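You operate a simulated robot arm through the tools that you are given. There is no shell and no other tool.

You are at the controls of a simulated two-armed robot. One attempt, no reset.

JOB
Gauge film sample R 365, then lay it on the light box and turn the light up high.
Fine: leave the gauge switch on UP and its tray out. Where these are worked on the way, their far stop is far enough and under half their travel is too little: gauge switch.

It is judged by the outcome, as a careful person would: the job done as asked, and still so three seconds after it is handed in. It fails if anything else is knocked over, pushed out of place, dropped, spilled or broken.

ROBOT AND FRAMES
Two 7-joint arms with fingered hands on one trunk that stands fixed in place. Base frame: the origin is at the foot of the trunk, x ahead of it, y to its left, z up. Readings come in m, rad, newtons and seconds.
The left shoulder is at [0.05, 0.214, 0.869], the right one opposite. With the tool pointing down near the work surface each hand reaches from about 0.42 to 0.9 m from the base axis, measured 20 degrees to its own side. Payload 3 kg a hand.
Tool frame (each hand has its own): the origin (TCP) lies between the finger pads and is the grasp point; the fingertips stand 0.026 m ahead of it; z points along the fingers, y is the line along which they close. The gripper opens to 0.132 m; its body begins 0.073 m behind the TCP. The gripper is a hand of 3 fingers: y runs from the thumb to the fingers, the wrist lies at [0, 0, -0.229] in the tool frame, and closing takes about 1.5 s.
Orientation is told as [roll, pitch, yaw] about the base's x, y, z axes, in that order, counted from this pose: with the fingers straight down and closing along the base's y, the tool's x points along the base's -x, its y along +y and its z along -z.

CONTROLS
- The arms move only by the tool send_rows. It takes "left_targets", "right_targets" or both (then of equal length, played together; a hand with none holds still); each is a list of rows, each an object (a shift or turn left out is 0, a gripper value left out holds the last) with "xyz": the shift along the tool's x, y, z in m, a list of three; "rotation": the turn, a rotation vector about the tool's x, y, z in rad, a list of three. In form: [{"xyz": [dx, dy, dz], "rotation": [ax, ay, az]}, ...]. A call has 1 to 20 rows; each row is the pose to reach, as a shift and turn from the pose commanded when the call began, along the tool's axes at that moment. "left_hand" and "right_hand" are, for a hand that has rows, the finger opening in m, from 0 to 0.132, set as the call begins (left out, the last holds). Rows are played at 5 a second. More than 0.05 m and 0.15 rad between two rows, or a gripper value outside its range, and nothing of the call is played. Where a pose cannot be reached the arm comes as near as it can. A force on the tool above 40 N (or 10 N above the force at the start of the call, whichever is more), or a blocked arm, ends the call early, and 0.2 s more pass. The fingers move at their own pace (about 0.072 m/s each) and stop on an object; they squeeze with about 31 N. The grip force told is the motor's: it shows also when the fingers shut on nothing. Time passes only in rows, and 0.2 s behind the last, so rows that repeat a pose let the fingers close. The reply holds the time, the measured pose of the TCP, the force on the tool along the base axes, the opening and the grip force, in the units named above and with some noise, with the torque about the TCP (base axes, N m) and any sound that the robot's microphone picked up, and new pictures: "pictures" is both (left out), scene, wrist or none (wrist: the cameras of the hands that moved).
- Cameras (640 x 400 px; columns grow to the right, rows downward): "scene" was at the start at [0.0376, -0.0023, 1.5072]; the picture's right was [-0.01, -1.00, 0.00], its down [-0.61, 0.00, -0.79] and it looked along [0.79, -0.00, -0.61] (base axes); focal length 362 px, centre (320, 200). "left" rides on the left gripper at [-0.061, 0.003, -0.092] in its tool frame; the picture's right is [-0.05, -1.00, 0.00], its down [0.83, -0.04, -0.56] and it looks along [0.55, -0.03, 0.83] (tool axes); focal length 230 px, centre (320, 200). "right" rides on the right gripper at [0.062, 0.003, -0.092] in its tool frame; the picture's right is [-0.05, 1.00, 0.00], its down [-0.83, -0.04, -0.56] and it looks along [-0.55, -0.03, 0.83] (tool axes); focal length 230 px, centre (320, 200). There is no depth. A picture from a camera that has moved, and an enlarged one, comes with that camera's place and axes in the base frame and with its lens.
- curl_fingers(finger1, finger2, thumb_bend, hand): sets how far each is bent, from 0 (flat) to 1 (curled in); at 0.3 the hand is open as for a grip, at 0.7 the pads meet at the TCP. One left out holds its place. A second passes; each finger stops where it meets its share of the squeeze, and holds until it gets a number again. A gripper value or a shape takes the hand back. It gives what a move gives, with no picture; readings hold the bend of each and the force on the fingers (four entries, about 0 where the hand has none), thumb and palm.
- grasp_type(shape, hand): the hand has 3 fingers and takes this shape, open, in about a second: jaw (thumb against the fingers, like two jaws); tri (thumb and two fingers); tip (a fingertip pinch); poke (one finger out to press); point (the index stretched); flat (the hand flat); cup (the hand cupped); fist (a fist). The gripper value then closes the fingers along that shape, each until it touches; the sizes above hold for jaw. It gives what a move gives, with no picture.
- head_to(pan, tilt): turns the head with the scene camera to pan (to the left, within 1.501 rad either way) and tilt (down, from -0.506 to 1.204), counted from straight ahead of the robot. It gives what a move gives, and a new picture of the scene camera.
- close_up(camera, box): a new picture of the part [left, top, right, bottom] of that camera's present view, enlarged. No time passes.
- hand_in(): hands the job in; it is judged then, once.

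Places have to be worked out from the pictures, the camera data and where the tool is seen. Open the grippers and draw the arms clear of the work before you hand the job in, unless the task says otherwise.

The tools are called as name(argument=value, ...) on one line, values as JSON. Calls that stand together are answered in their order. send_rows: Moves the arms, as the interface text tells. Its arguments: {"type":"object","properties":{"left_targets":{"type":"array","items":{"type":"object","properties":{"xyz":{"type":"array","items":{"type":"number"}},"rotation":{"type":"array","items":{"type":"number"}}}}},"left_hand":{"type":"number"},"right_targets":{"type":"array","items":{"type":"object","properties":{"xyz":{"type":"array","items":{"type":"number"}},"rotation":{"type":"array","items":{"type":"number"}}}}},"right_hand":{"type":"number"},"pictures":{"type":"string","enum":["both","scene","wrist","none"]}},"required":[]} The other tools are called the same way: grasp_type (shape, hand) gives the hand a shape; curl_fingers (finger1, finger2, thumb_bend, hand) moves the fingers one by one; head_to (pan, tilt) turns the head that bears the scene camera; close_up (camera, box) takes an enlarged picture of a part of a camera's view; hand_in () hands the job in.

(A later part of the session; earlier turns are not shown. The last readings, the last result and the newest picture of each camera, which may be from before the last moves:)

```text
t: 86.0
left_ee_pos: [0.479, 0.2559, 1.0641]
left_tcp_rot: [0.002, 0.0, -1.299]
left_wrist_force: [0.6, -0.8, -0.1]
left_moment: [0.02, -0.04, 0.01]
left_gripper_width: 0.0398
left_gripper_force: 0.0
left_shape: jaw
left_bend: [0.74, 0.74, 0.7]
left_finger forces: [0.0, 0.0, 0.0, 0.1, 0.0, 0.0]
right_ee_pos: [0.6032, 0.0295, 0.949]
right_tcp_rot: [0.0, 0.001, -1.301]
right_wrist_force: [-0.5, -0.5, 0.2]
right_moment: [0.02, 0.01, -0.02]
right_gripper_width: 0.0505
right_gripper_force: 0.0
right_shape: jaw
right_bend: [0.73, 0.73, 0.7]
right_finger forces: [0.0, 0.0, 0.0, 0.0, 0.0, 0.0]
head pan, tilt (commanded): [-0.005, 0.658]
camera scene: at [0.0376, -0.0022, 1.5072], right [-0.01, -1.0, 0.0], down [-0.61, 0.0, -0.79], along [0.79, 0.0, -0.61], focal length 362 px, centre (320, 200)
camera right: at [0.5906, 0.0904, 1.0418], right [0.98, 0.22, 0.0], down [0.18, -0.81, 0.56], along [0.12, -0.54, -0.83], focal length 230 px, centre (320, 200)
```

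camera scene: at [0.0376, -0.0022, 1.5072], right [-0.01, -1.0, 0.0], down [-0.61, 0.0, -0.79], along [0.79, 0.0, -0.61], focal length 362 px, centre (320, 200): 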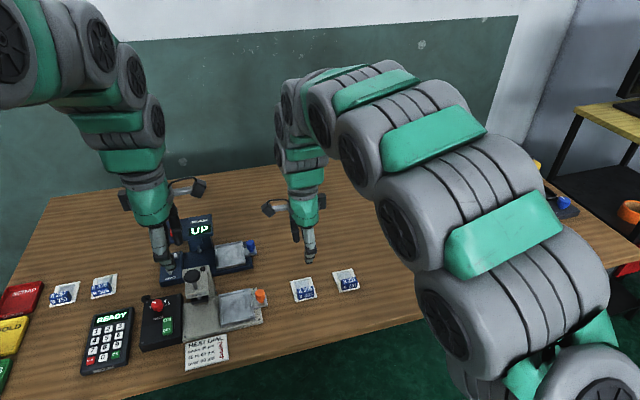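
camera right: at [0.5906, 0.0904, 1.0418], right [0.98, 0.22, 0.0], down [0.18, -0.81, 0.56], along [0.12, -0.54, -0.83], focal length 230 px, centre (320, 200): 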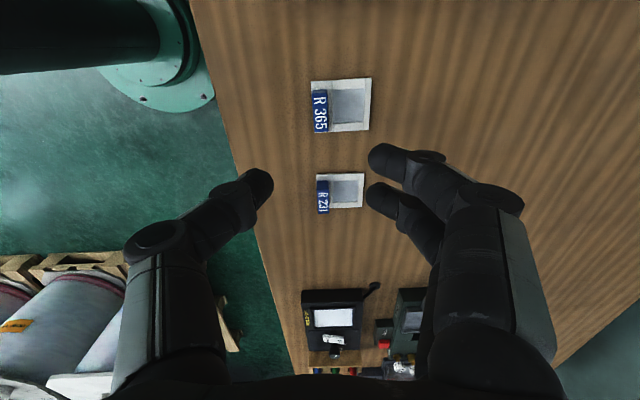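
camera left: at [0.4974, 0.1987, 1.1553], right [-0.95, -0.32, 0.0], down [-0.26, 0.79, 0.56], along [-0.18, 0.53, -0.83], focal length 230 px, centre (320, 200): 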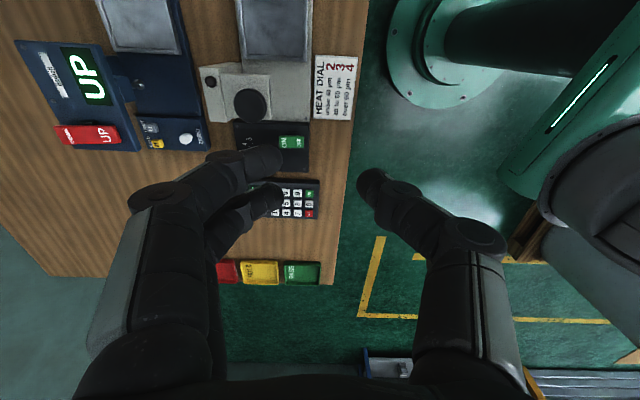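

The right hand is right above R 365 (block at image centre line, where expected). I descend to z ≈ 0.825.

send_rows(right_targets=[{"xyz": [0, 0, 0.03]}, {"xyz": [0, 0, 0.06]}, {"xyz": [0, 0, 0.09]}, {"xyz": [0, 0, 0.115]}, {"xyz": [0, 0, 0.125]}, {"xyz": [0, 0, 0.125]}], right_hand=0.045)

close_up(camera="right", box=[180, 80, 460, 280])

close_up(camera="scene", box=[270, 220, 390, 310])

```text
t: 87.4
left_ee_pos: [0.4789, 0.2554, 1.0643]
left_tcp_rot: [-0.001, 0.0, -1.298]
left_wrist_force: [-0.2, 0.6, -0.5]
left_moment: [-0.01, -0.02, 0.01]
left_gripper_width: 0.04
left_gripper_force: 0.1
left_shape: jaw
left_bend: [0.74, 0.74, 0.7]
left_finger forces: [0.0, 0.0, 0.1, 0.0, 0.0, 0.0]
right_ee_pos: [0.6035, 0.0286, 0.8242]
right_tcp_rot: [-0.001, 0.0, -1.301]
right_wrist_force: [0.2, -0.3, 0.0]
right_moment: [-0.02, -0.01, 0.0]
right_gripper_width: 0.0453
right_gripper_force: 0.0
right_shape: jaw
right_bend: [0.73, 0.73, 0.7]
right_finger forces: [0.0, 0.0, 0.1, 0.0, 0.0, 0.0]
head pan, tilt (commanded): [-0.005, 0.658]
camera scene: at [0.0376, -0.0023, 1.5072], right [-0.01, -1.0, 0.0], down [-0.61, 0.0, -0.79], along [0.79, 0.0, -0.61], focal length 362 px, centre (320, 200)
camera right: at [0.5916, 0.0902, 0.9163], right [0.98, 0.22, 0.0], down [0.18, -0.81, 0.56], along [0.12, -0.54, -0.83], focal length 230 px, centre (320, 200)
```

scene: 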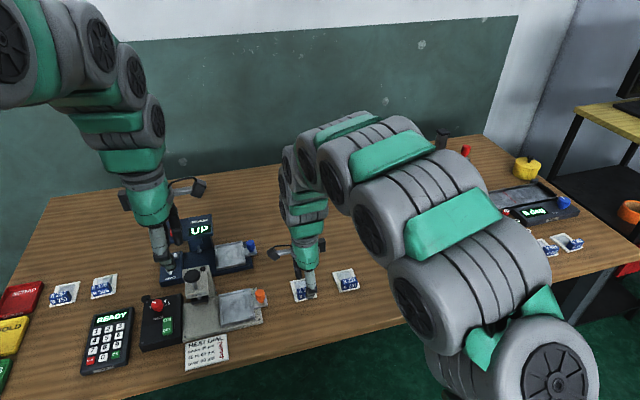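
right: 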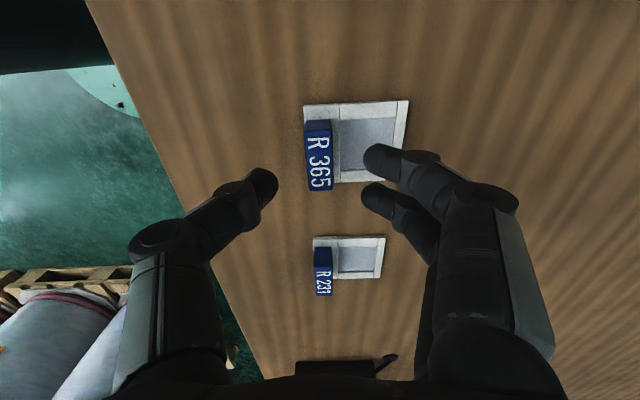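

```text
2.00 times, centred on (320, 180) of right
camera zoom: at [0.5916, 0.0902, 0.9163], right [0.98, 0.22, 0.0], down [0.18, -0.81, 0.56], along [0.12, -0.54, -0.83], focal length 460 px, centre (320, 240)
```

zoom: 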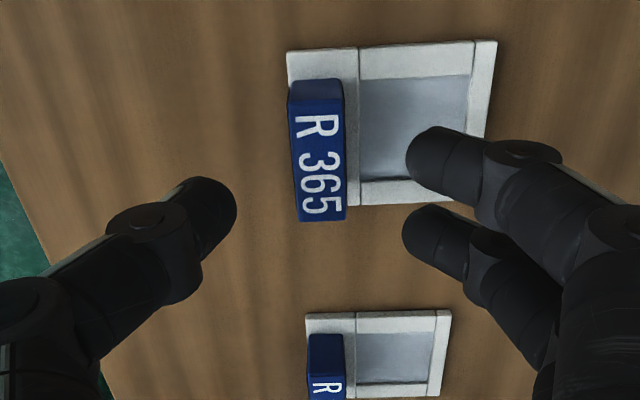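

```text
4.44 times, centred on (330, 265) of scene
camera zoom: at [0.0376, -0.0023, 1.5072], right [-0.01, -1.0, 0.0], down [-0.61, 0.0, -0.79], along [0.79, 0.0, -0.61], focal length 1606 px, centre (276, -89)
```

zoom: 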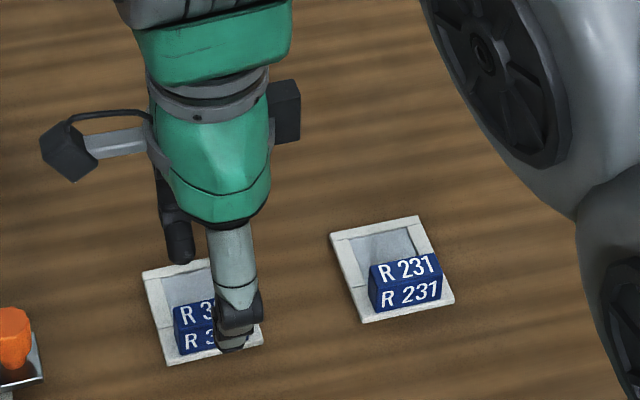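

Well centred. I shift 2 mm along the block, descend the last 30 mm, and close the right hand on the block.

send_rows(right_targets=[{"xyz": [0.002, 0, 0.008]}, {"xyz": [0.002, 0, 0.016]}, {"xyz": [0.002, 0, 0.024]}, {"xyz": [0.002, 0, 0.0295]}, {"xyz": [0.002, 0, 0.0295]}], right_hand=0.04, pictures="none")

send_rows(right_targets=[{"xyz": [0, 0, 0]}, {"xyz": [0, 0, 0]}, {"xyz": [0, 0, 0]}, {"xyz": [0, 0, 0]}, {"xyz": [0, 0, 0]}, {"xyz": [0, 0, 0]}], right_hand=0.0, pictures="wrist")

close_up(camera="right", box=[180, 80, 460, 280])

```text
t: 88.6
left_ee_pos: [0.4788, 0.2559, 1.065]
left_tcp_rot: [0.0, 0.0, -1.298]
left_wrist_force: [-0.4, -1.1, 0.6]
left_moment: [-0.01, 0.02, 0.0]
left_gripper_width: 0.0397
left_gripper_force: 0.1
left_shape: jaw
left_bend: [0.74, 0.74, 0.7]
left_finger forces: [0.0, 0.1, 0.1, 0.0, 0.0, 0.0]
right_ee_pos: [0.6044, 0.0316, 0.7958]
right_tcp_rot: [0.0, -0.002, -1.3]
right_wrist_force: [0.2, -0.2, 0.0]
right_moment: [-0.01, 0.03, 0.01]
right_gripper_width: 0.0404
right_gripper_force: 0.0
right_shape: jaw
right_bend: [0.73, 0.73, 0.7]
right_finger forces: [0.1, 0.1, 0.0, 0.0, 0.0, 0.0]
head pan, tilt (commanded): [-0.005, 0.658]
```

```text
t: 90.0
left_ee_pos: [0.4795, 0.2566, 1.0646]
left_tcp_rot: [0.001, 0.002, -1.299]
left_wrist_force: [0.3, 0.7, 0.4]
left_moment: [-0.01, -0.02, 0.02]
left_gripper_width: 0.0398
left_gripper_force: 0.1
left_shape: jaw
left_bend: [0.74, 0.74, 0.7]
left_finger forces: [0.0, 0.0, 0.0, 0.0, 0.0, 0.0]
right_ee_pos: [0.6045, 0.0311, 0.7956]
right_tcp_rot: [0.001, -0.001, -1.3]
right_wrist_force: [-0.1, 0.5, -0.4]
right_moment: [-0.03, -0.01, 0.0]
right_gripper_width: 0.0105
right_gripper_force: 31.6
right_shape: jaw
right_bend: [0.72, 0.72, 0.7]
right_finger forces: [13.9, 13.9, 0.0, 0.0, 27.8, 0.0]
head pan, tilt (commanded): [-0.005, 0.658]
camera right: at [0.5909, 0.0922, 0.8871], right [0.98, 0.22, 0.0], down [0.18, -0.81, 0.56], along [0.12, -0.54, -0.83], focal length 230 px, centre (320, 200)
```

right: 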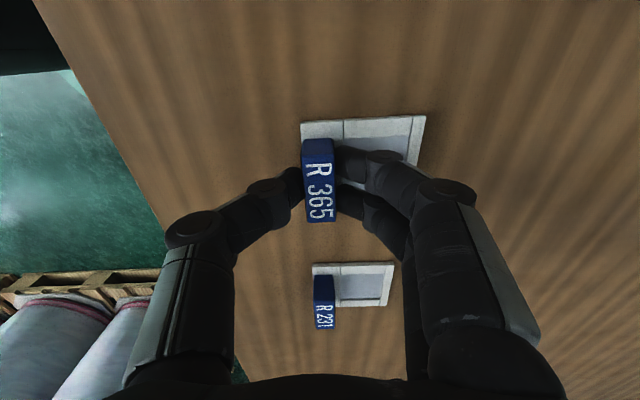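

```text
2.00 times, centred on (320, 180) of right
camera zoom: at [0.5909, 0.0922, 0.8871], right [0.98, 0.22, 0.0], down [0.18, -0.81, 0.56], along [0.12, -0.54, -0.83], focal length 460 px, centre (320, 240)
```

zoom: 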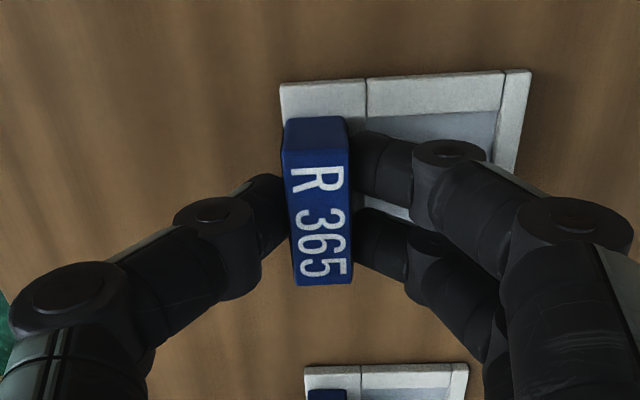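

The right hand holds the block at 31 N. I lift it and carry it over the light box plate, whose centre I place near (0.713, −0.346).

send_rows(right_targets=[{"xyz": [0, 0, -0.01]}, {"xyz": [0, 0, -0.04]}, {"xyz": [0, 0, -0.08]}, {"xyz": [0, 0, -0.12]}, {"xyz": [-0.02, -0.001, -0.15]}, {"xyz": [-0.06, -0.003, -0.155]}, {"xyz": [-0.1, -0.005, -0.155]}, {"xyz": [-0.14, -0.007, -0.155]}, {"xyz": [-0.18, -0.009, -0.155]}, {"xyz": [-0.22, -0.011, -0.155]}, {"xyz": [-0.26, -0.013, -0.155]}, {"xyz": [-0.3, -0.015, -0.155]}, {"xyz": [-0.34, -0.017, -0.155], "rotation": [0, 0, 0.01]}, {"xyz": [-0.37, -0.018, -0.155], "rotation": [0, 0, 0.02]}, {"xyz": [-0.3917, -0.0184, -0.155], "rotation": [0, 0, 0.02]}, {"xyz": [-0.3917, -0.0184, -0.155], "rotation": [0, 0, 0.02]}], right_hand=0.0)

close_up(camera="right", box=[180, 80, 460, 280])

close_up(camera="scene", box=[380, 160, 540, 290])

```text
t: 93.4
left_ee_pos: [0.4789, 0.2559, 1.0655]
left_tcp_rot: [0.001, 0.001, -1.299]
left_wrist_force: [-0.8, -0.6, -0.5]
left_moment: [-0.04, -0.03, -0.01]
left_gripper_width: 0.0398
left_gripper_force: 0.1
left_shape: jaw
left_bend: [0.74, 0.74, 0.7]
left_finger forces: [0.1, 0.0, 0.0, 0.1, 0.0, 0.0]
right_ee_pos: [0.689, -0.3518, 0.9502]
right_tcp_rot: [0.0, 0.0, -1.319]
right_wrist_force: [-0.2, -0.1, 0.0]
right_moment: [0.01, 0.02, -0.04]
right_gripper_width: 0.0108
right_gripper_force: 30.8
right_shape: jaw
right_bend: [0.72, 0.72, 0.7]
right_finger forces: [13.9, 13.7, 0.1, 0.0, 27.7, 0.0]
head pan, tilt (commanded): [-0.005, 0.658]
camera scene: at [0.0376, -0.0023, 1.5072], right [-0.01, -1.0, 0.0], down [-0.61, 0.0, -0.79], along [0.79, 0.0, -0.61], focal length 362 px, centre (320, 200)
camera right: at [0.6785, -0.2908, 1.0426], right [0.98, 0.2, 0.0], down [0.16, -0.82, 0.56], along [0.11, -0.54, -0.83], focal length 230 px, centre (320, 200)
```

scene: 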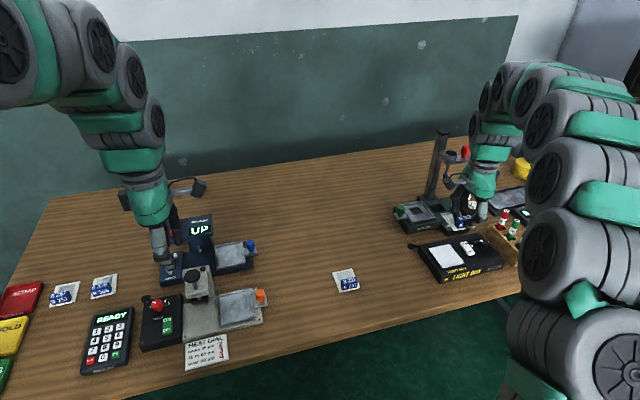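
right: 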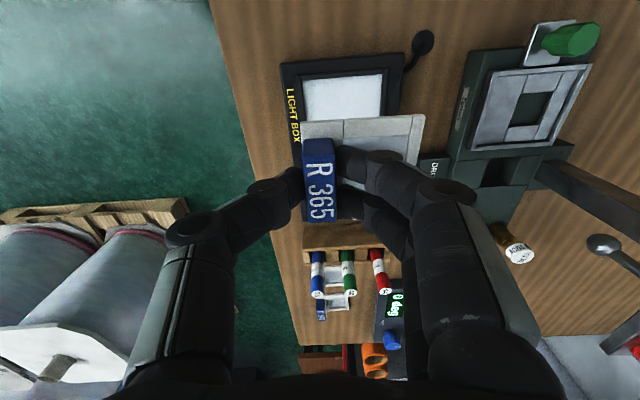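

```text
2.00 times, centred on (320, 180) of right
camera zoom: at [0.6785, -0.2908, 1.0426], right [0.98, 0.2, 0.0], down [0.16, -0.82, 0.56], along [0.11, -0.54, -0.83], focal length 460 px, centre (320, 240)
```

zoom: 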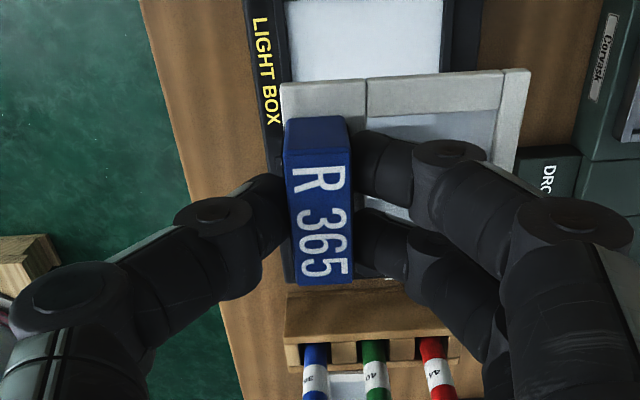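

```text
3.08 times, centred on (460, 225) of scene
camera zoom: at [0.0376, -0.0023, 1.5072], right [-0.01, -1.0, 0.0], down [-0.61, 0.0, -0.79], along [0.79, 0.0, -0.61], focal length 1112 px, centre (-111, 123)
```

zoom: 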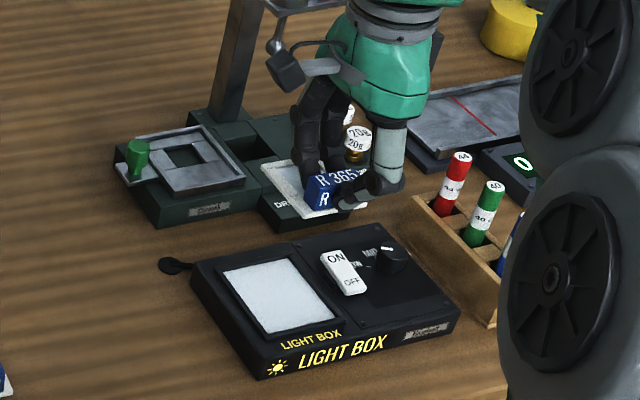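

I'm over the plate; comparing both cameras, the plate centre is (0.713, −0.3435). I shift 2–3 mm and descend to z ≈ 0.86 for a visual check.

send_rows(right_targets=[{"xyz": [0.002, 0.003, 0.02]}, {"xyz": [0.002, 0.003, 0.045]}, {"xyz": [0.002, 0.003, 0.07]}, {"xyz": [0.002, 0.003, 0.09]}, {"xyz": [0.002, 0.003, 0.09]}], right_hand=0.0)

close_up(camera="right", box=[180, 80, 460, 280])

close_up(camera="scene", box=[400, 190, 520, 290])

```text
t: 94.6
left_ee_pos: [0.4794, 0.2562, 1.0654]
left_tcp_rot: [0.0, 0.001, -1.298]
left_wrist_force: [0.0, 1.0, 0.0]
left_moment: [0.05, 0.02, -0.03]
left_gripper_width: 0.0399
left_gripper_force: 0.2
left_shape: jaw
left_bend: [0.74, 0.74, 0.7]
left_finger forces: [0.0, 0.0, 0.0, 0.1, 0.0, 0.0]
right_ee_pos: [0.6926, -0.3484, 0.8603]
right_tcp_rot: [-0.002, 0.001, -1.32]
right_wrist_force: [-0.1, -0.7, -1.0]
right_moment: [0.0, -0.05, 0.04]
right_gripper_width: 0.0108
right_gripper_force: 30.6
right_shape: jaw
right_bend: [0.72, 0.72, 0.7]
right_finger forces: [13.9, 13.9, 0.1, 0.0, 27.8, 0.1]
head pan, tilt (commanded): [-0.005, 0.658]
camera scene: at [0.0376, -0.0022, 1.5072], right [-0.01, -1.0, 0.0], down [-0.61, 0.0, -0.79], along [0.79, 0.0, -0.61], focal length 362 px, centre (320, 200)
camera right: at [0.6813, -0.2881, 0.9514], right [0.98, 0.2, 0.0], down [0.16, -0.82, 0.56], along [0.11, -0.54, -0.83], focal length 230 px, centre (320, 200)
```

scene: 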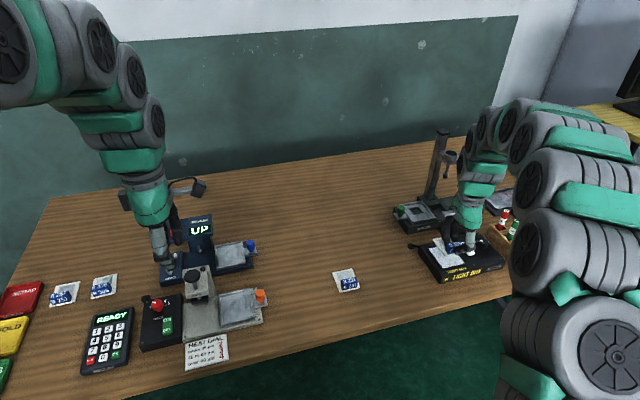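
right: 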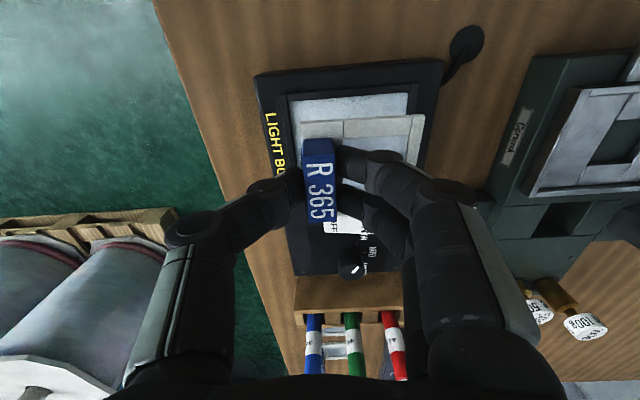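

```text
2.00 times, centred on (320, 180) of right
camera zoom: at [0.6813, -0.2881, 0.9514], right [0.98, 0.2, 0.0], down [0.16, -0.82, 0.56], along [0.11, -0.54, -0.83], focal length 460 px, centre (320, 240)
```

zoom: 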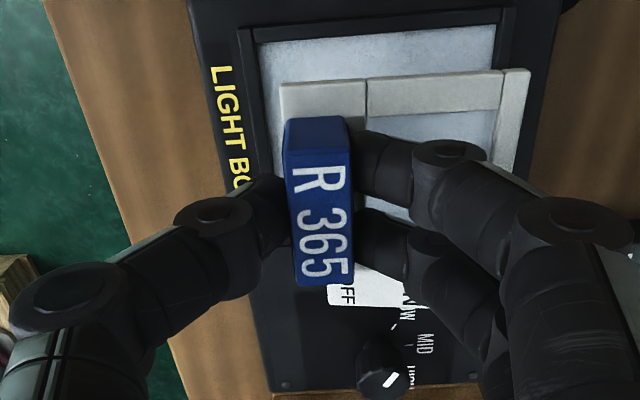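

```text
4.00 times, centred on (460, 240) of scene
camera zoom: at [0.0376, -0.0022, 1.5072], right [-0.01, -1.0, 0.0], down [-0.61, 0.0, -0.79], along [0.79, 0.0, -0.61], focal length 1446 px, centre (-240, 40)
```

zoom: 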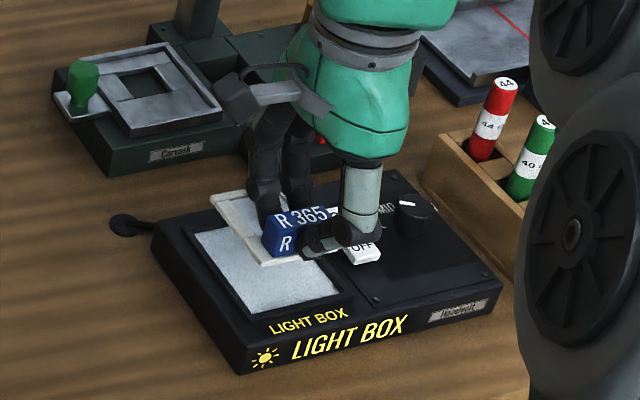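

The card is aligned with the plate within about 3 mm. I correct −2.5 mm in depth and lower toward contact (expected near TCP z ≈ 0.829).

send_rows(right_targets=[{"xyz": [0, -0.0025, 0.008]}, {"xyz": [0, -0.0025, 0.016]}, {"xyz": [0, -0.0025, 0.024]}, {"xyz": [0, -0.0025, 0.028]}, {"xyz": [0, -0.0025, 0.028]}], right_hand=0.0, pictures="wrist")

close_up(camera="right", box=[180, 80, 460, 280])

close_up(camera="scene", box=[400, 190, 520, 290])

```text
t: 95.8
left_ee_pos: [0.4786, 0.257, 1.0643]
left_tcp_rot: [0.002, 0.002, -1.299]
left_wrist_force: [0.1, -0.6, 0.1]
left_moment: [-0.02, 0.02, -0.02]
left_gripper_width: 0.0398
left_gripper_force: 0.0
left_shape: jaw
left_bend: [0.74, 0.74, 0.7]
left_finger forces: [0.0, 0.0, 0.0, 0.0, 0.1, 0.0]
right_ee_pos: [0.6899, -0.3485, 0.8322]
right_tcp_rot: [0.0, 0.0, -1.319]
right_wrist_force: [0.1, 0.4, -0.4]
right_moment: [-0.01, 0.0, 0.0]
right_gripper_width: 0.0107
right_gripper_force: 31.4
right_shape: jaw
right_bend: [0.72, 0.72, 0.7]
right_finger forces: [13.9, 13.9, 0.1, 0.0, 27.7, 0.0]
head pan, tilt (commanded): [-0.005, 0.658]
camera right: at [0.6786, -0.2882, 0.9238], right [0.98, 0.2, 0.0], down [0.16, -0.82, 0.56], along [0.11, -0.54, -0.83], focal length 230 px, centre (320, 200)
```

right: 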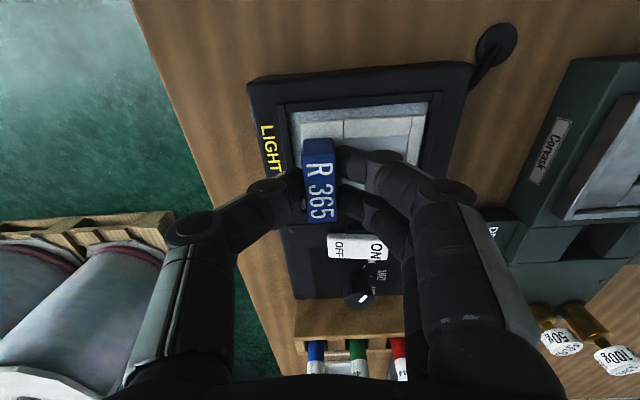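

```text
2.00 times, centred on (320, 180) of right
camera zoom: at [0.6786, -0.2882, 0.9238], right [0.98, 0.2, 0.0], down [0.16, -0.82, 0.56], along [0.11, -0.54, -0.83], focal length 460 px, centre (320, 240)
```

zoom: 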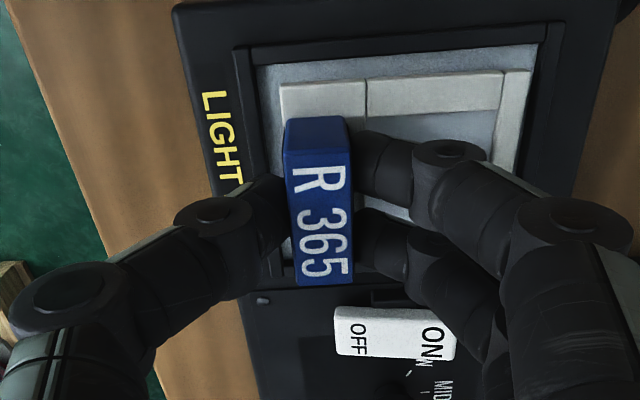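

```text
4.00 times, centred on (460, 240) of scene
camera zoom: at [0.0376, -0.0023, 1.5072], right [-0.01, -1.0, 0.0], down [-0.61, 0.0, -0.79], along [0.79, 0.0, -0.61], focal length 1446 px, centre (-240, 40)
```

zoom: 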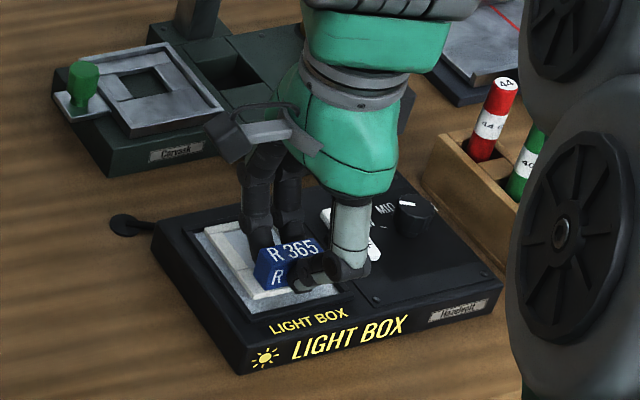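

The card lies well inside the plate. I lower in 1.5 mm steps until it touches.

send_rows(right_targets=[{"xyz": [0.001, 0, 0.0015]}, {"xyz": [0.001, 0, 0.003]}, {"xyz": [0.001, 0, 0.0045]}, {"xyz": [0.001, 0, 0.0045]}], right_hand=0.0, pictures="none")

```text
t: 96.8
left_ee_pos: [0.4792, 0.2552, 1.0636]
left_tcp_rot: [0.0, 0.001, -1.297]
left_wrist_force: [0.5, -0.1, 0.6]
left_moment: [0.0, 0.0, -0.03]
left_gripper_width: 0.0395
left_gripper_force: 0.0
left_shape: jaw
left_bend: [0.74, 0.74, 0.7]
left_finger forces: [0.0, 0.1, 0.0, 0.0, 0.0, 0.0]
right_ee_pos: [0.6913, -0.348, 0.8279]
right_tcp_rot: [-0.001, 0.0, -1.319]
right_wrist_force: [0.9, -1.1, -0.9]
right_moment: [0.0, -0.02, 0.01]
right_gripper_width: 0.0106
right_gripper_force: 30.8
right_shape: jaw
right_bend: [0.72, 0.72, 0.7]
right_finger forces: [13.9, 13.9, 0.0, 0.0, 27.8, 0.1]
head pan, tilt (commanded): [-0.005, 0.658]
```

No contact yet at 0.828. I keep lowering in 1.5 mm steps.

send_rows(right_targets=[{"xyz": [0, 0, 0.0015]}, {"xyz": [0, 0, 0.003]}, {"xyz": [0, 0, 0.0045]}, {"xyz": [0, 0, 0.0045]}], right_hand=0.0, pictures="wrist")

close_up(camera="right", box=[180, 80, 460, 280])

```text
t: 97.8
left_ee_pos: [0.4786, 0.2564, 1.063]
left_tcp_rot: [-0.002, 0.0, -1.297]
left_wrist_force: [-0.5, 1.0, -0.1]
left_moment: [-0.02, 0.02, 0.0]
left_gripper_width: 0.0399
left_gripper_force: 0.1
left_shape: jaw
left_bend: [0.74, 0.74, 0.7]
left_finger forces: [0.1, 0.1, 0.0, 0.1, 0.1, 0.1]
right_ee_pos: [0.6906, -0.348, 0.8234]
right_tcp_rot: [0.0, 0.001, -1.319]
right_wrist_force: [-2.1, 0.4, 13.7]
right_moment: [0.01, -0.03, 0.02]
right_gripper_width: 0.0111
right_gripper_force: 30.7
right_shape: jaw
right_bend: [0.72, 0.72, 0.71]
right_finger forces: [15.6, 15.7, 0.0, 0.1, 32.3, 0.1]
head pan, tilt (commanded): [-0.005, 0.658]
camera right: at [0.6788, -0.287, 0.9156], right [0.98, 0.2, 0.0], down [0.16, -0.82, 0.56], along [0.11, -0.54, -0.83], focal length 230 px, centre (320, 200)
```

right: 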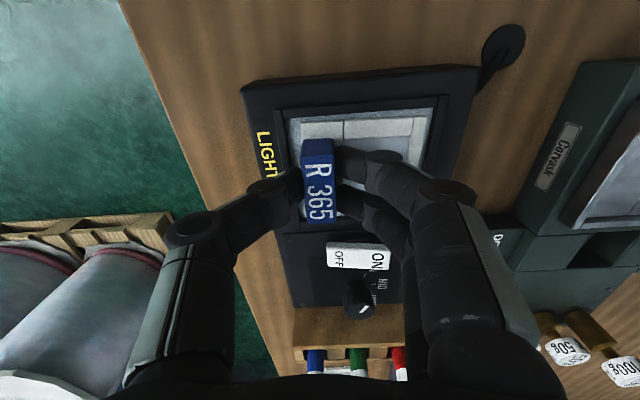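

```text
2.00 times, centred on (320, 180) of right
camera zoom: at [0.6788, -0.287, 0.9156], right [0.98, 0.2, 0.0], down [0.16, -0.82, 0.56], along [0.11, -0.54, -0.83], focal length 460 px, centre (320, 240)
```

zoom: 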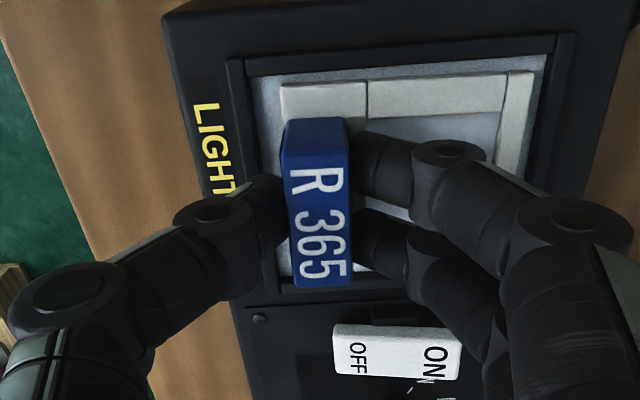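

Contact at 14 N; the card rests inside the plate. I unload 1 mm, open and check.

send_rows(right_targets=[{"xyz": [0, 0, -0.001]}, {"xyz": [0, 0, -0.001]}], right_hand=0.0, pictures="none")

send_rows(right_targets=[{"xyz": [0, 0, 0]}, {"xyz": [0, 0, 0]}, {"xyz": [0, 0, 0]}, {"xyz": [0, 0, 0]}], right_hand=0.036, pictures="none")

send_rows(right_targets=[{"xyz": [0, 0, -0.01]}, {"xyz": [0, 0, -0.03]}, {"xyz": [0, 0, -0.06]}, {"xyz": [0, 0, -0.1]}, {"xyz": [0, 0, -0.14]}, {"xyz": [0, 0, -0.14]}], right_hand=0.036)

close_up(camera="right", box=[220, 40, 440, 240])

close_up(camera="scene", box=[400, 200, 520, 290])

```text
t: 98.4
left_ee_pos: [0.4784, 0.2555, 1.0645]
left_tcp_rot: [0.0, 0.0, -1.301]
left_wrist_force: [0.1, -0.1, 0.1]
left_moment: [-0.01, -0.01, -0.02]
left_gripper_width: 0.0397
left_gripper_force: 0.1
left_shape: jaw
left_bend: [0.74, 0.74, 0.7]
left_finger forces: [0.0, 0.1, 0.1, 0.0, 0.1, 0.0]
right_ee_pos: [0.6891, -0.3488, 0.8234]
right_tcp_rot: [0.001, 0.001, -1.319]
right_wrist_force: [2.8, 1.1, 5.2]
right_moment: [0.01, -0.11, -0.04]
right_gripper_width: 0.0109
right_gripper_force: 30.5
right_shape: jaw
right_bend: [0.72, 0.72, 0.71]
right_finger forces: [16.1, 15.9, 0.0, 0.0, 30.0, 0.1]
head pan, tilt (commanded): [-0.005, 0.658]
```

```text
t: 99.4
left_ee_pos: [0.4785, 0.2557, 1.0655]
left_tcp_rot: [0.0, 0.0, -1.299]
left_wrist_force: [-0.5, -0.4, 0.2]
left_moment: [-0.01, -0.02, -0.01]
left_gripper_width: 0.0398
left_gripper_force: 0.2
left_shape: jaw
left_bend: [0.74, 0.74, 0.7]
left_finger forces: [0.0, 0.1, 0.0, 0.0, 0.1, 0.0]
right_ee_pos: [0.6897, -0.3477, 0.8243]
right_tcp_rot: [0.0, -0.001, -1.318]
right_wrist_force: [0.4, 0.2, -0.4]
right_moment: [0.01, 0.01, -0.01]
right_gripper_width: 0.0356
right_gripper_force: 0.1
right_shape: jaw
right_bend: [0.74, 0.74, 0.7]
right_finger forces: [0.0, 0.0, 0.0, 0.1, 0.0, 0.0]
head pan, tilt (commanded): [-0.005, 0.658]
```

```text
t: 100.8
left_ee_pos: [0.4787, 0.2555, 1.0654]
left_tcp_rot: [-0.001, -0.002, -1.299]
left_wrist_force: [-1.0, 0.6, -0.2]
left_moment: [0.0, 0.03, 0.01]
left_gripper_width: 0.0398
left_gripper_force: 0.0
left_shape: jaw
left_bend: [0.74, 0.74, 0.7]
left_finger forces: [0.0, 0.0, 0.0, 0.1, 0.1, 0.0]
right_ee_pos: [0.6902, -0.3471, 0.9652]
right_tcp_rot: [0.0, 0.001, -1.318]
right_wrist_force: [-0.7, -0.2, 0.9]
right_moment: [-0.04, 0.01, -0.01]
right_gripper_width: 0.0356
right_gripper_force: 0.1
right_shape: jaw
right_bend: [0.73, 0.73, 0.7]
right_finger forces: [0.0, 0.0, 0.0, 0.1, 0.0, 0.0]
head pan, tilt (commanded): [-0.005, 0.658]
camera scene: at [0.0376, -0.0023, 1.5072], right [-0.01, -1.0, 0.0], down [-0.61, 0.0, -0.79], along [0.79, 0.0, -0.61], focal length 362 px, centre (320, 200)
camera right: at [0.6784, -0.2865, 1.0566], right [0.98, 0.2, 0.0], down [0.16, -0.82, 0.56], along [0.11, -0.54, -0.83], focal length 230 px, centre (320, 200)
```

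scene: 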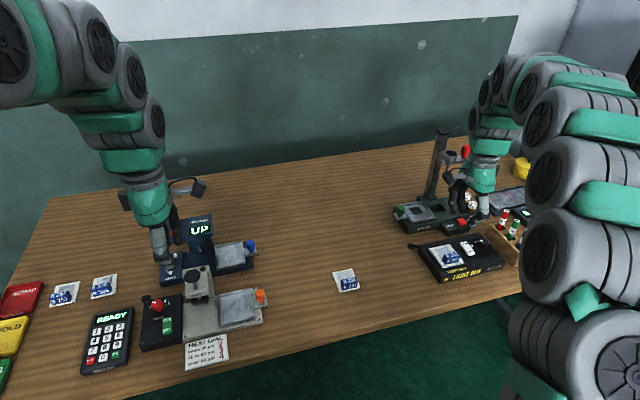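
right: 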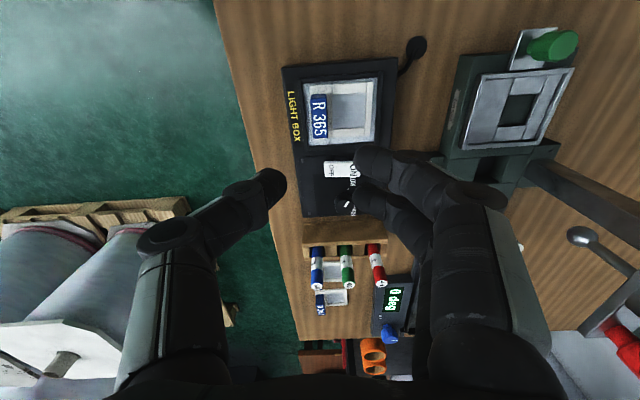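

```text
2.00 times, centred on (330, 140) of right
camera zoom: at [0.6784, -0.2865, 1.0566], right [0.98, 0.2, 0.0], down [0.16, -0.82, 0.56], along [0.11, -0.54, -0.83], focal length 460 px, centre (300, 320)
```

zoom: 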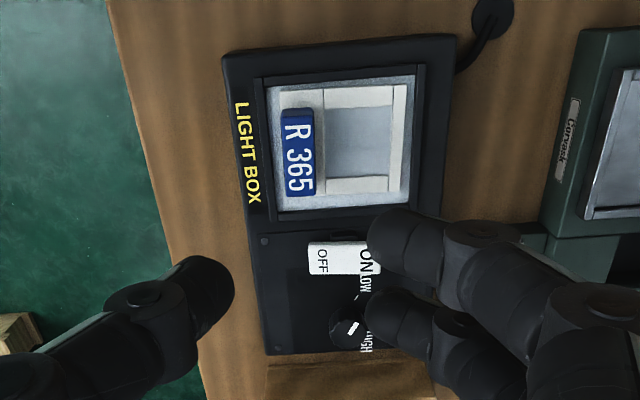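

```text
4.44 times, centred on (460, 245) of scene
camera zoom: at [0.0376, -0.0023, 1.5072], right [-0.01, -1.0, 0.0], down [-0.61, 0.0, -0.79], along [0.79, 0.0, -0.61], focal length 1606 px, centre (-302, 0)
```

zoom: 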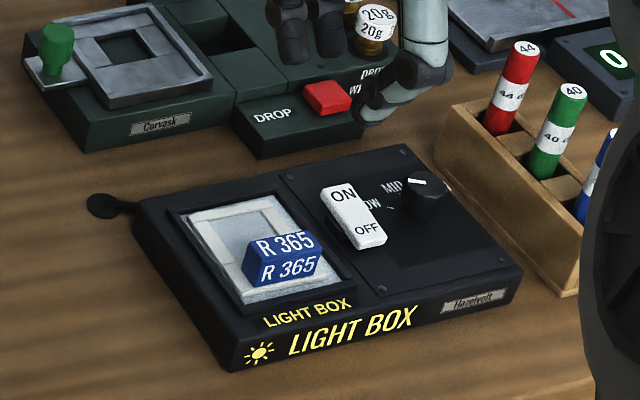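

R 365 lies neatly on the plate. Now I move the right hand 7.5 cm toward −y to view the switch and dial unobstructed.

send_rows(right_targets=[{"xyz": [-0.025, 0, -0.01]}, {"xyz": [-0.05, 0, -0.02]}, {"xyz": [-0.075, 0, -0.03]}, {"xyz": [-0.075, 0, -0.03]}], right_hand=0.036, pictures="wrist")

close_up(camera="right", box=[260, 30, 400, 150])

close_up(camera="scene", box=[450, 225, 500, 265])

```text
t: 101.8
left_ee_pos: [0.4786, 0.2554, 1.0656]
left_tcp_rot: [-0.001, 0.0, -1.298]
left_wrist_force: [-0.1, -0.4, 0.2]
left_moment: [-0.01, 0.01, -0.01]
left_gripper_width: 0.04
left_gripper_force: 0.0
left_shape: jaw
left_bend: [0.74, 0.74, 0.7]
left_finger forces: [0.0, 0.1, 0.0, 0.0, 0.0, 0.0]
right_ee_pos: [0.7085, -0.4209, 0.995]
right_tcp_rot: [0.001, 0.0, -1.319]
right_wrist_force: [0.3, 0.3, 0.3]
right_moment: [-0.01, 0.0, 0.0]
right_gripper_width: 0.0359
right_gripper_force: 0.1
right_shape: jaw
right_bend: [0.73, 0.73, 0.7]
right_finger forces: [0.0, 0.1, 0.0, 0.0, 0.1, 0.0]
head pan, tilt (commanded): [-0.005, 0.658]
camera right: at [0.6971, -0.3598, 1.086], right [0.98, 0.2, 0.0], down [0.16, -0.82, 0.56], along [0.11, -0.54, -0.83], focal length 230 px, centre (320, 200)
```

right: 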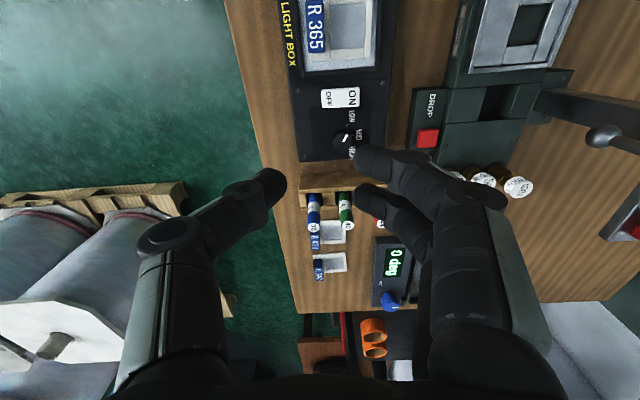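

```text
3.33 times, centred on (330, 90) of right
camera zoom: at [0.6971, -0.3598, 1.086], right [0.98, 0.2, 0.0], down [0.16, -0.82, 0.56], along [0.11, -0.54, -0.83], focal length 767 px, centre (287, 567)
```

zoom: 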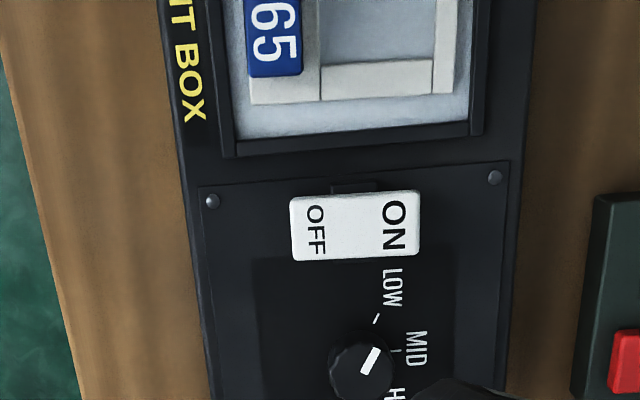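

```text
10.00 times, centred on (475, 245) of scene
camera zoom: at [0.0376, -0.0023, 1.5072], right [-0.01, -1.0, 0.0], down [-0.61, 0.0, -0.79], along [0.79, 0.0, -0.61], focal length 3615 px, centre (-1230, -250)
```

zoom: 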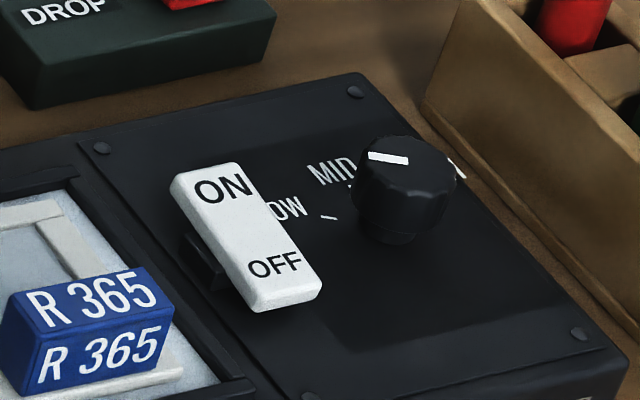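

The switch (ON toward the far side) and dial LOW/MID/HIGH are visible; the pointer seems at LOW. I zoom in more to get the dial angles and the clearance to the pen rack.

close_up(camera="scene", box=[455, 195, 545, 275])

close_up(camera="right", box=[310, 80, 380, 150])

close_up(camera="right", box=[270, 80, 390, 300])

```text
5.00 times, centred on (500, 235) of scene
camera zoom: at [0.0376, -0.0023, 1.5072], right [-0.01, -1.0, 0.0], down [-0.61, 0.0, -0.79], along [0.79, 0.0, -0.61], focal length 1807 px, centre (-580, 25)
```

zoom: 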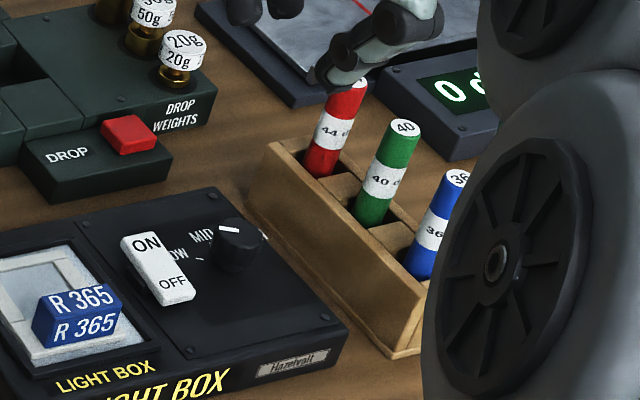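

```text
5.71 times, centred on (345, 115) of right
camera zoom: at [0.6971, -0.3598, 1.086], right [0.98, 0.2, 0.0], down [0.16, -0.82, 0.56], along [0.11, -0.54, -0.83], focal length 1315 px, centre (177, 686)
```

zoom: 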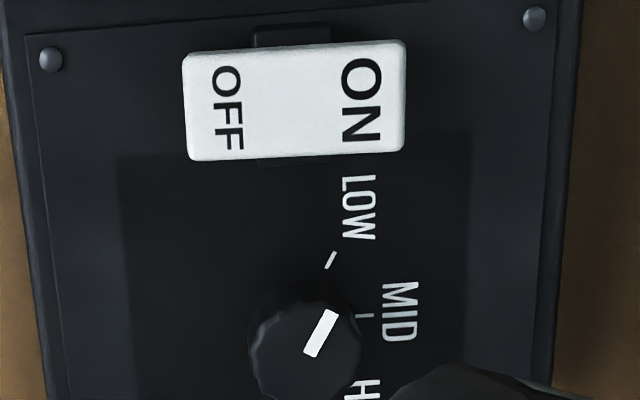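

```text
1.82 times, centred on (330, 190) of right
camera zoom: at [0.6971, -0.3598, 1.086], right [0.98, 0.2, 0.0], down [0.16, -0.82, 0.56], along [0.11, -0.54, -0.83], focal length 418 px, centre (302, 218)
```

zoom: 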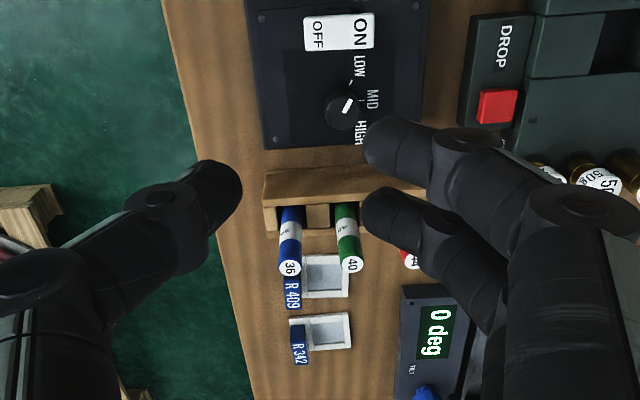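

The dial runs LOW→MID→HIGH clockwise in about 60° steps and the pointer is at LOW; the knob centre is near (0.742, −0.448). First the switch: its ON end is near (0.745, −0.398), so I close the right hand and come over it.

send_rows(right_targets=[{"xyz": [0.004, 0.0107, 0.015]}, {"xyz": [0.008, 0.0213, 0.035]}, {"xyz": [0.011, 0.032, 0.06]}, {"xyz": [0.0137, 0.0426, 0.085]}, {"xyz": [0.0137, 0.0426, 0.095]}, {"xyz": [0.0137, 0.0426, 0.095]}], right_hand=0.0)

close_up(camera="right", box=[180, 80, 460, 280])

close_up(camera="scene", box=[420, 190, 520, 280])

```text
t: 103.2
left_ee_pos: [0.4796, 0.2552, 1.0642]
left_tcp_rot: [-0.002, 0.0, -1.3]
left_wrist_force: [0.5, -0.5, 0.7]
left_moment: [0.03, 0.01, -0.01]
left_gripper_width: 0.04
left_gripper_force: 0.1
left_shape: jaw
left_bend: [0.74, 0.74, 0.7]
left_finger forces: [0.0, 0.0, 0.0, 0.0, 0.0, 0.0]
right_ee_pos: [0.7463, -0.3968, 0.8993]
right_tcp_rot: [-0.001, 0.0, -1.32]
right_wrist_force: [-0.4, 0.0, 0.6]
right_moment: [-0.02, -0.01, -0.03]
right_gripper_width: 0.0001
right_gripper_force: 31.1
right_shape: jaw
right_bend: [0.67, 0.67, 0.74]
right_finger forces: [0.0, 0.0, 0.1, 0.1, 0.0, 0.1]
head pan, tilt (commanded): [-0.005, 0.658]
camera scene: at [0.0376, -0.0022, 1.5072], right [-0.01, -1.0, 0.0], down [-0.61, 0.0, -0.79], along [0.79, 0.0, -0.61], focal length 362 px, centre (320, 200)
camera right: at [0.7349, -0.3352, 0.9911], right [0.98, 0.2, 0.0], down [0.16, -0.82, 0.56], along [0.11, -0.54, -0.83], focal length 230 px, centre (320, 200)
```

scene: 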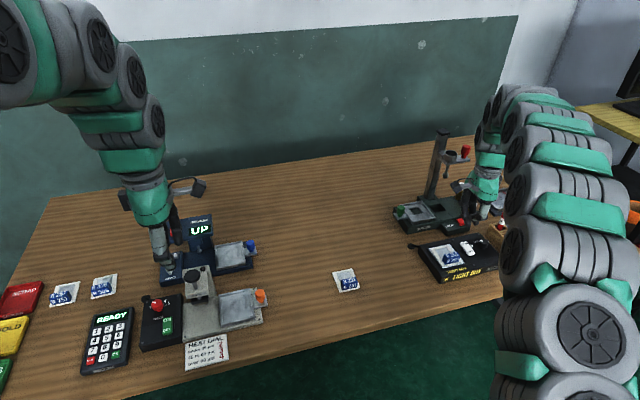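
right: 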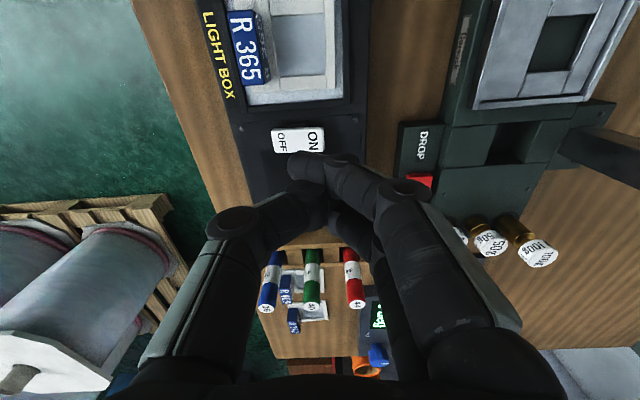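

```text
2.00 times, centred on (320, 180) of right
camera zoom: at [0.7349, -0.3352, 0.9911], right [0.98, 0.2, 0.0], down [0.16, -0.82, 0.56], along [0.11, -0.54, -0.83], focal length 460 px, centre (320, 240)
```

zoom: 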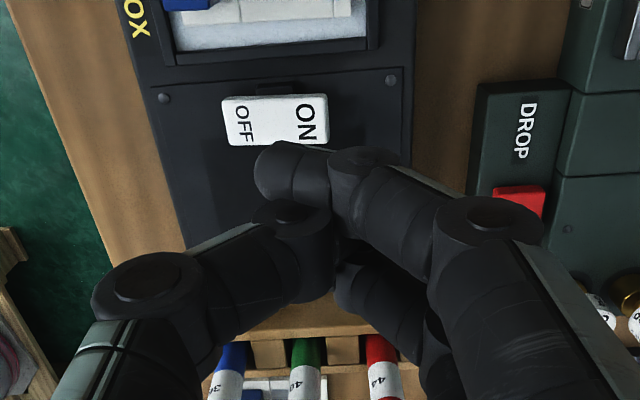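

```text
4.44 times, centred on (470, 235) of scene
camera zoom: at [0.0376, -0.0022, 1.5072], right [-0.01, -1.0, 0.0], down [-0.61, 0.0, -0.79], along [0.79, 0.0, -0.61], focal length 1606 px, centre (-347, 44)
```

zoom: 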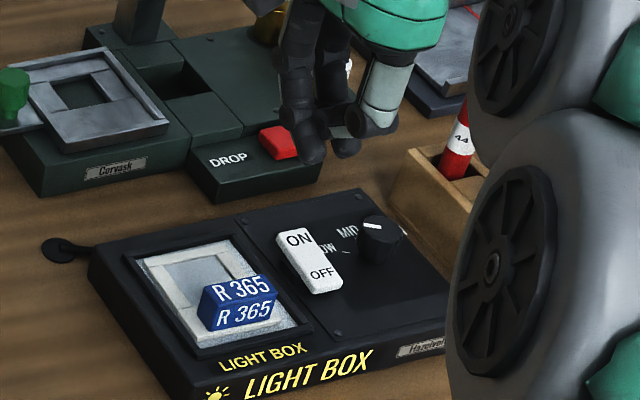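

The fingertips reach about 11 mm toward the robot from the TCP, so I shift +6 mm outward and descend to z ≈ 0.848.

send_rows(right_targets=[{"xyz": [0, 0.006, 0.015]}, {"xyz": [0, 0.006, 0.03]}, {"xyz": [0, 0.006, 0.045]}, {"xyz": [0, 0.006, 0.051]}, {"xyz": [0, 0.006, 0.051]}], right_hand=0.0)

close_up(camera="right", box=[180, 80, 460, 280])

close_up(camera="scene", box=[420, 190, 520, 280])

```text
t: 104.4
left_ee_pos: [0.4792, 0.2549, 1.0636]
left_tcp_rot: [-0.001, 0.0, -1.298]
left_wrist_force: [0.1, 0.6, 0.9]
left_moment: [-0.01, 0.04, 0.0]
left_gripper_width: 0.0395
left_gripper_force: 0.0
left_shape: jaw
left_bend: [0.74, 0.74, 0.7]
left_finger forces: [0.0, 0.1, 0.0, 0.0, 0.0, 0.0]
right_ee_pos: [0.7525, -0.3952, 0.8475]
right_tcp_rot: [-0.001, 0.001, -1.318]
right_wrist_force: [0.1, -0.3, 0.2]
right_moment: [0.02, -0.01, 0.0]
right_gripper_width: 0.0
right_gripper_force: 30.6
right_shape: jaw
right_bend: [0.67, 0.67, 0.74]
right_finger forces: [0.0, 0.0, 0.1, 0.1, 0.0, 0.0]
head pan, tilt (commanded): [-0.005, 0.658]
camera scene: at [0.0376, -0.0022, 1.5072], right [-0.01, -1.0, 0.0], down [-0.61, 0.0, -0.79], along [0.79, 0.0, -0.61], focal length 362 px, centre (320, 200)
camera right: at [0.741, -0.3341, 0.9398], right [0.98, 0.2, 0.0], down [0.16, -0.82, 0.56], along [0.11, -0.54, -0.83], focal length 230 px, centre (320, 200)
```

scene: 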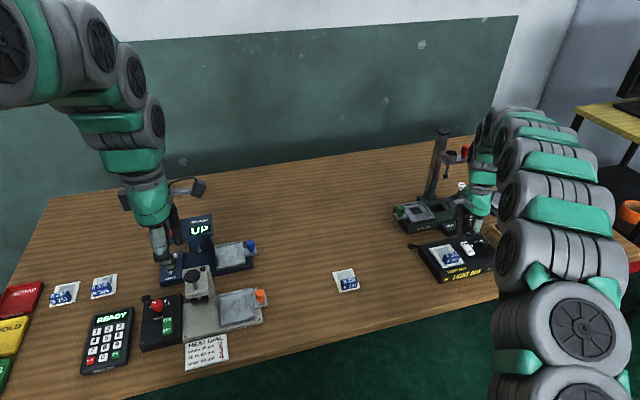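
right: 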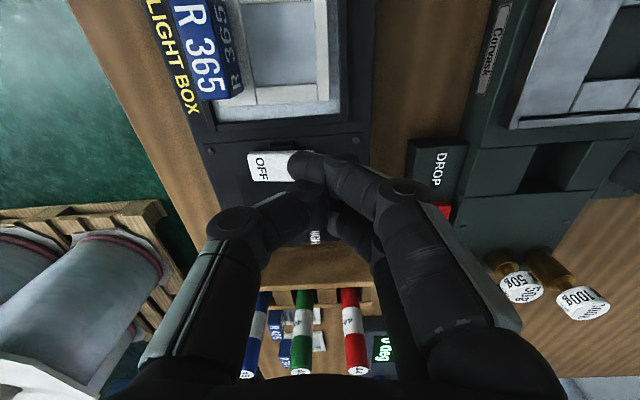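

```text
2.00 times, centred on (320, 180) of right
camera zoom: at [0.741, -0.3341, 0.9398], right [0.98, 0.2, 0.0], down [0.16, -0.82, 0.56], along [0.11, -0.54, -0.83], focal length 460 px, centre (320, 240)
```

zoom: 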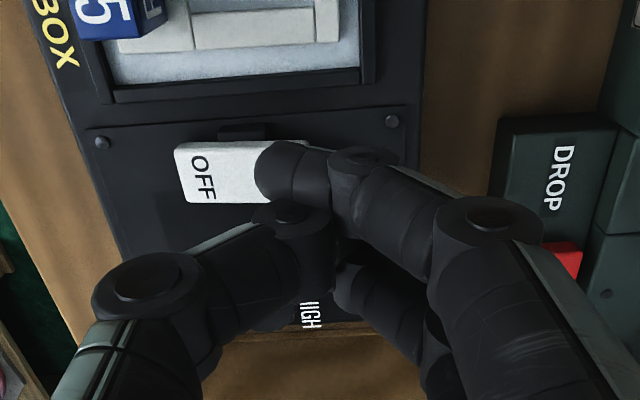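

```text
4.44 times, centred on (470, 235) of scene
camera zoom: at [0.0376, -0.0022, 1.5072], right [-0.01, -1.0, 0.0], down [-0.61, 0.0, -0.79], along [0.79, 0.0, -0.61], focal length 1606 px, centre (-347, 44)
```

zoom: 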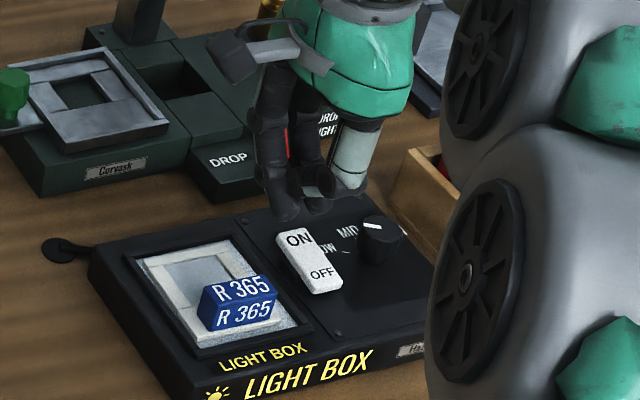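

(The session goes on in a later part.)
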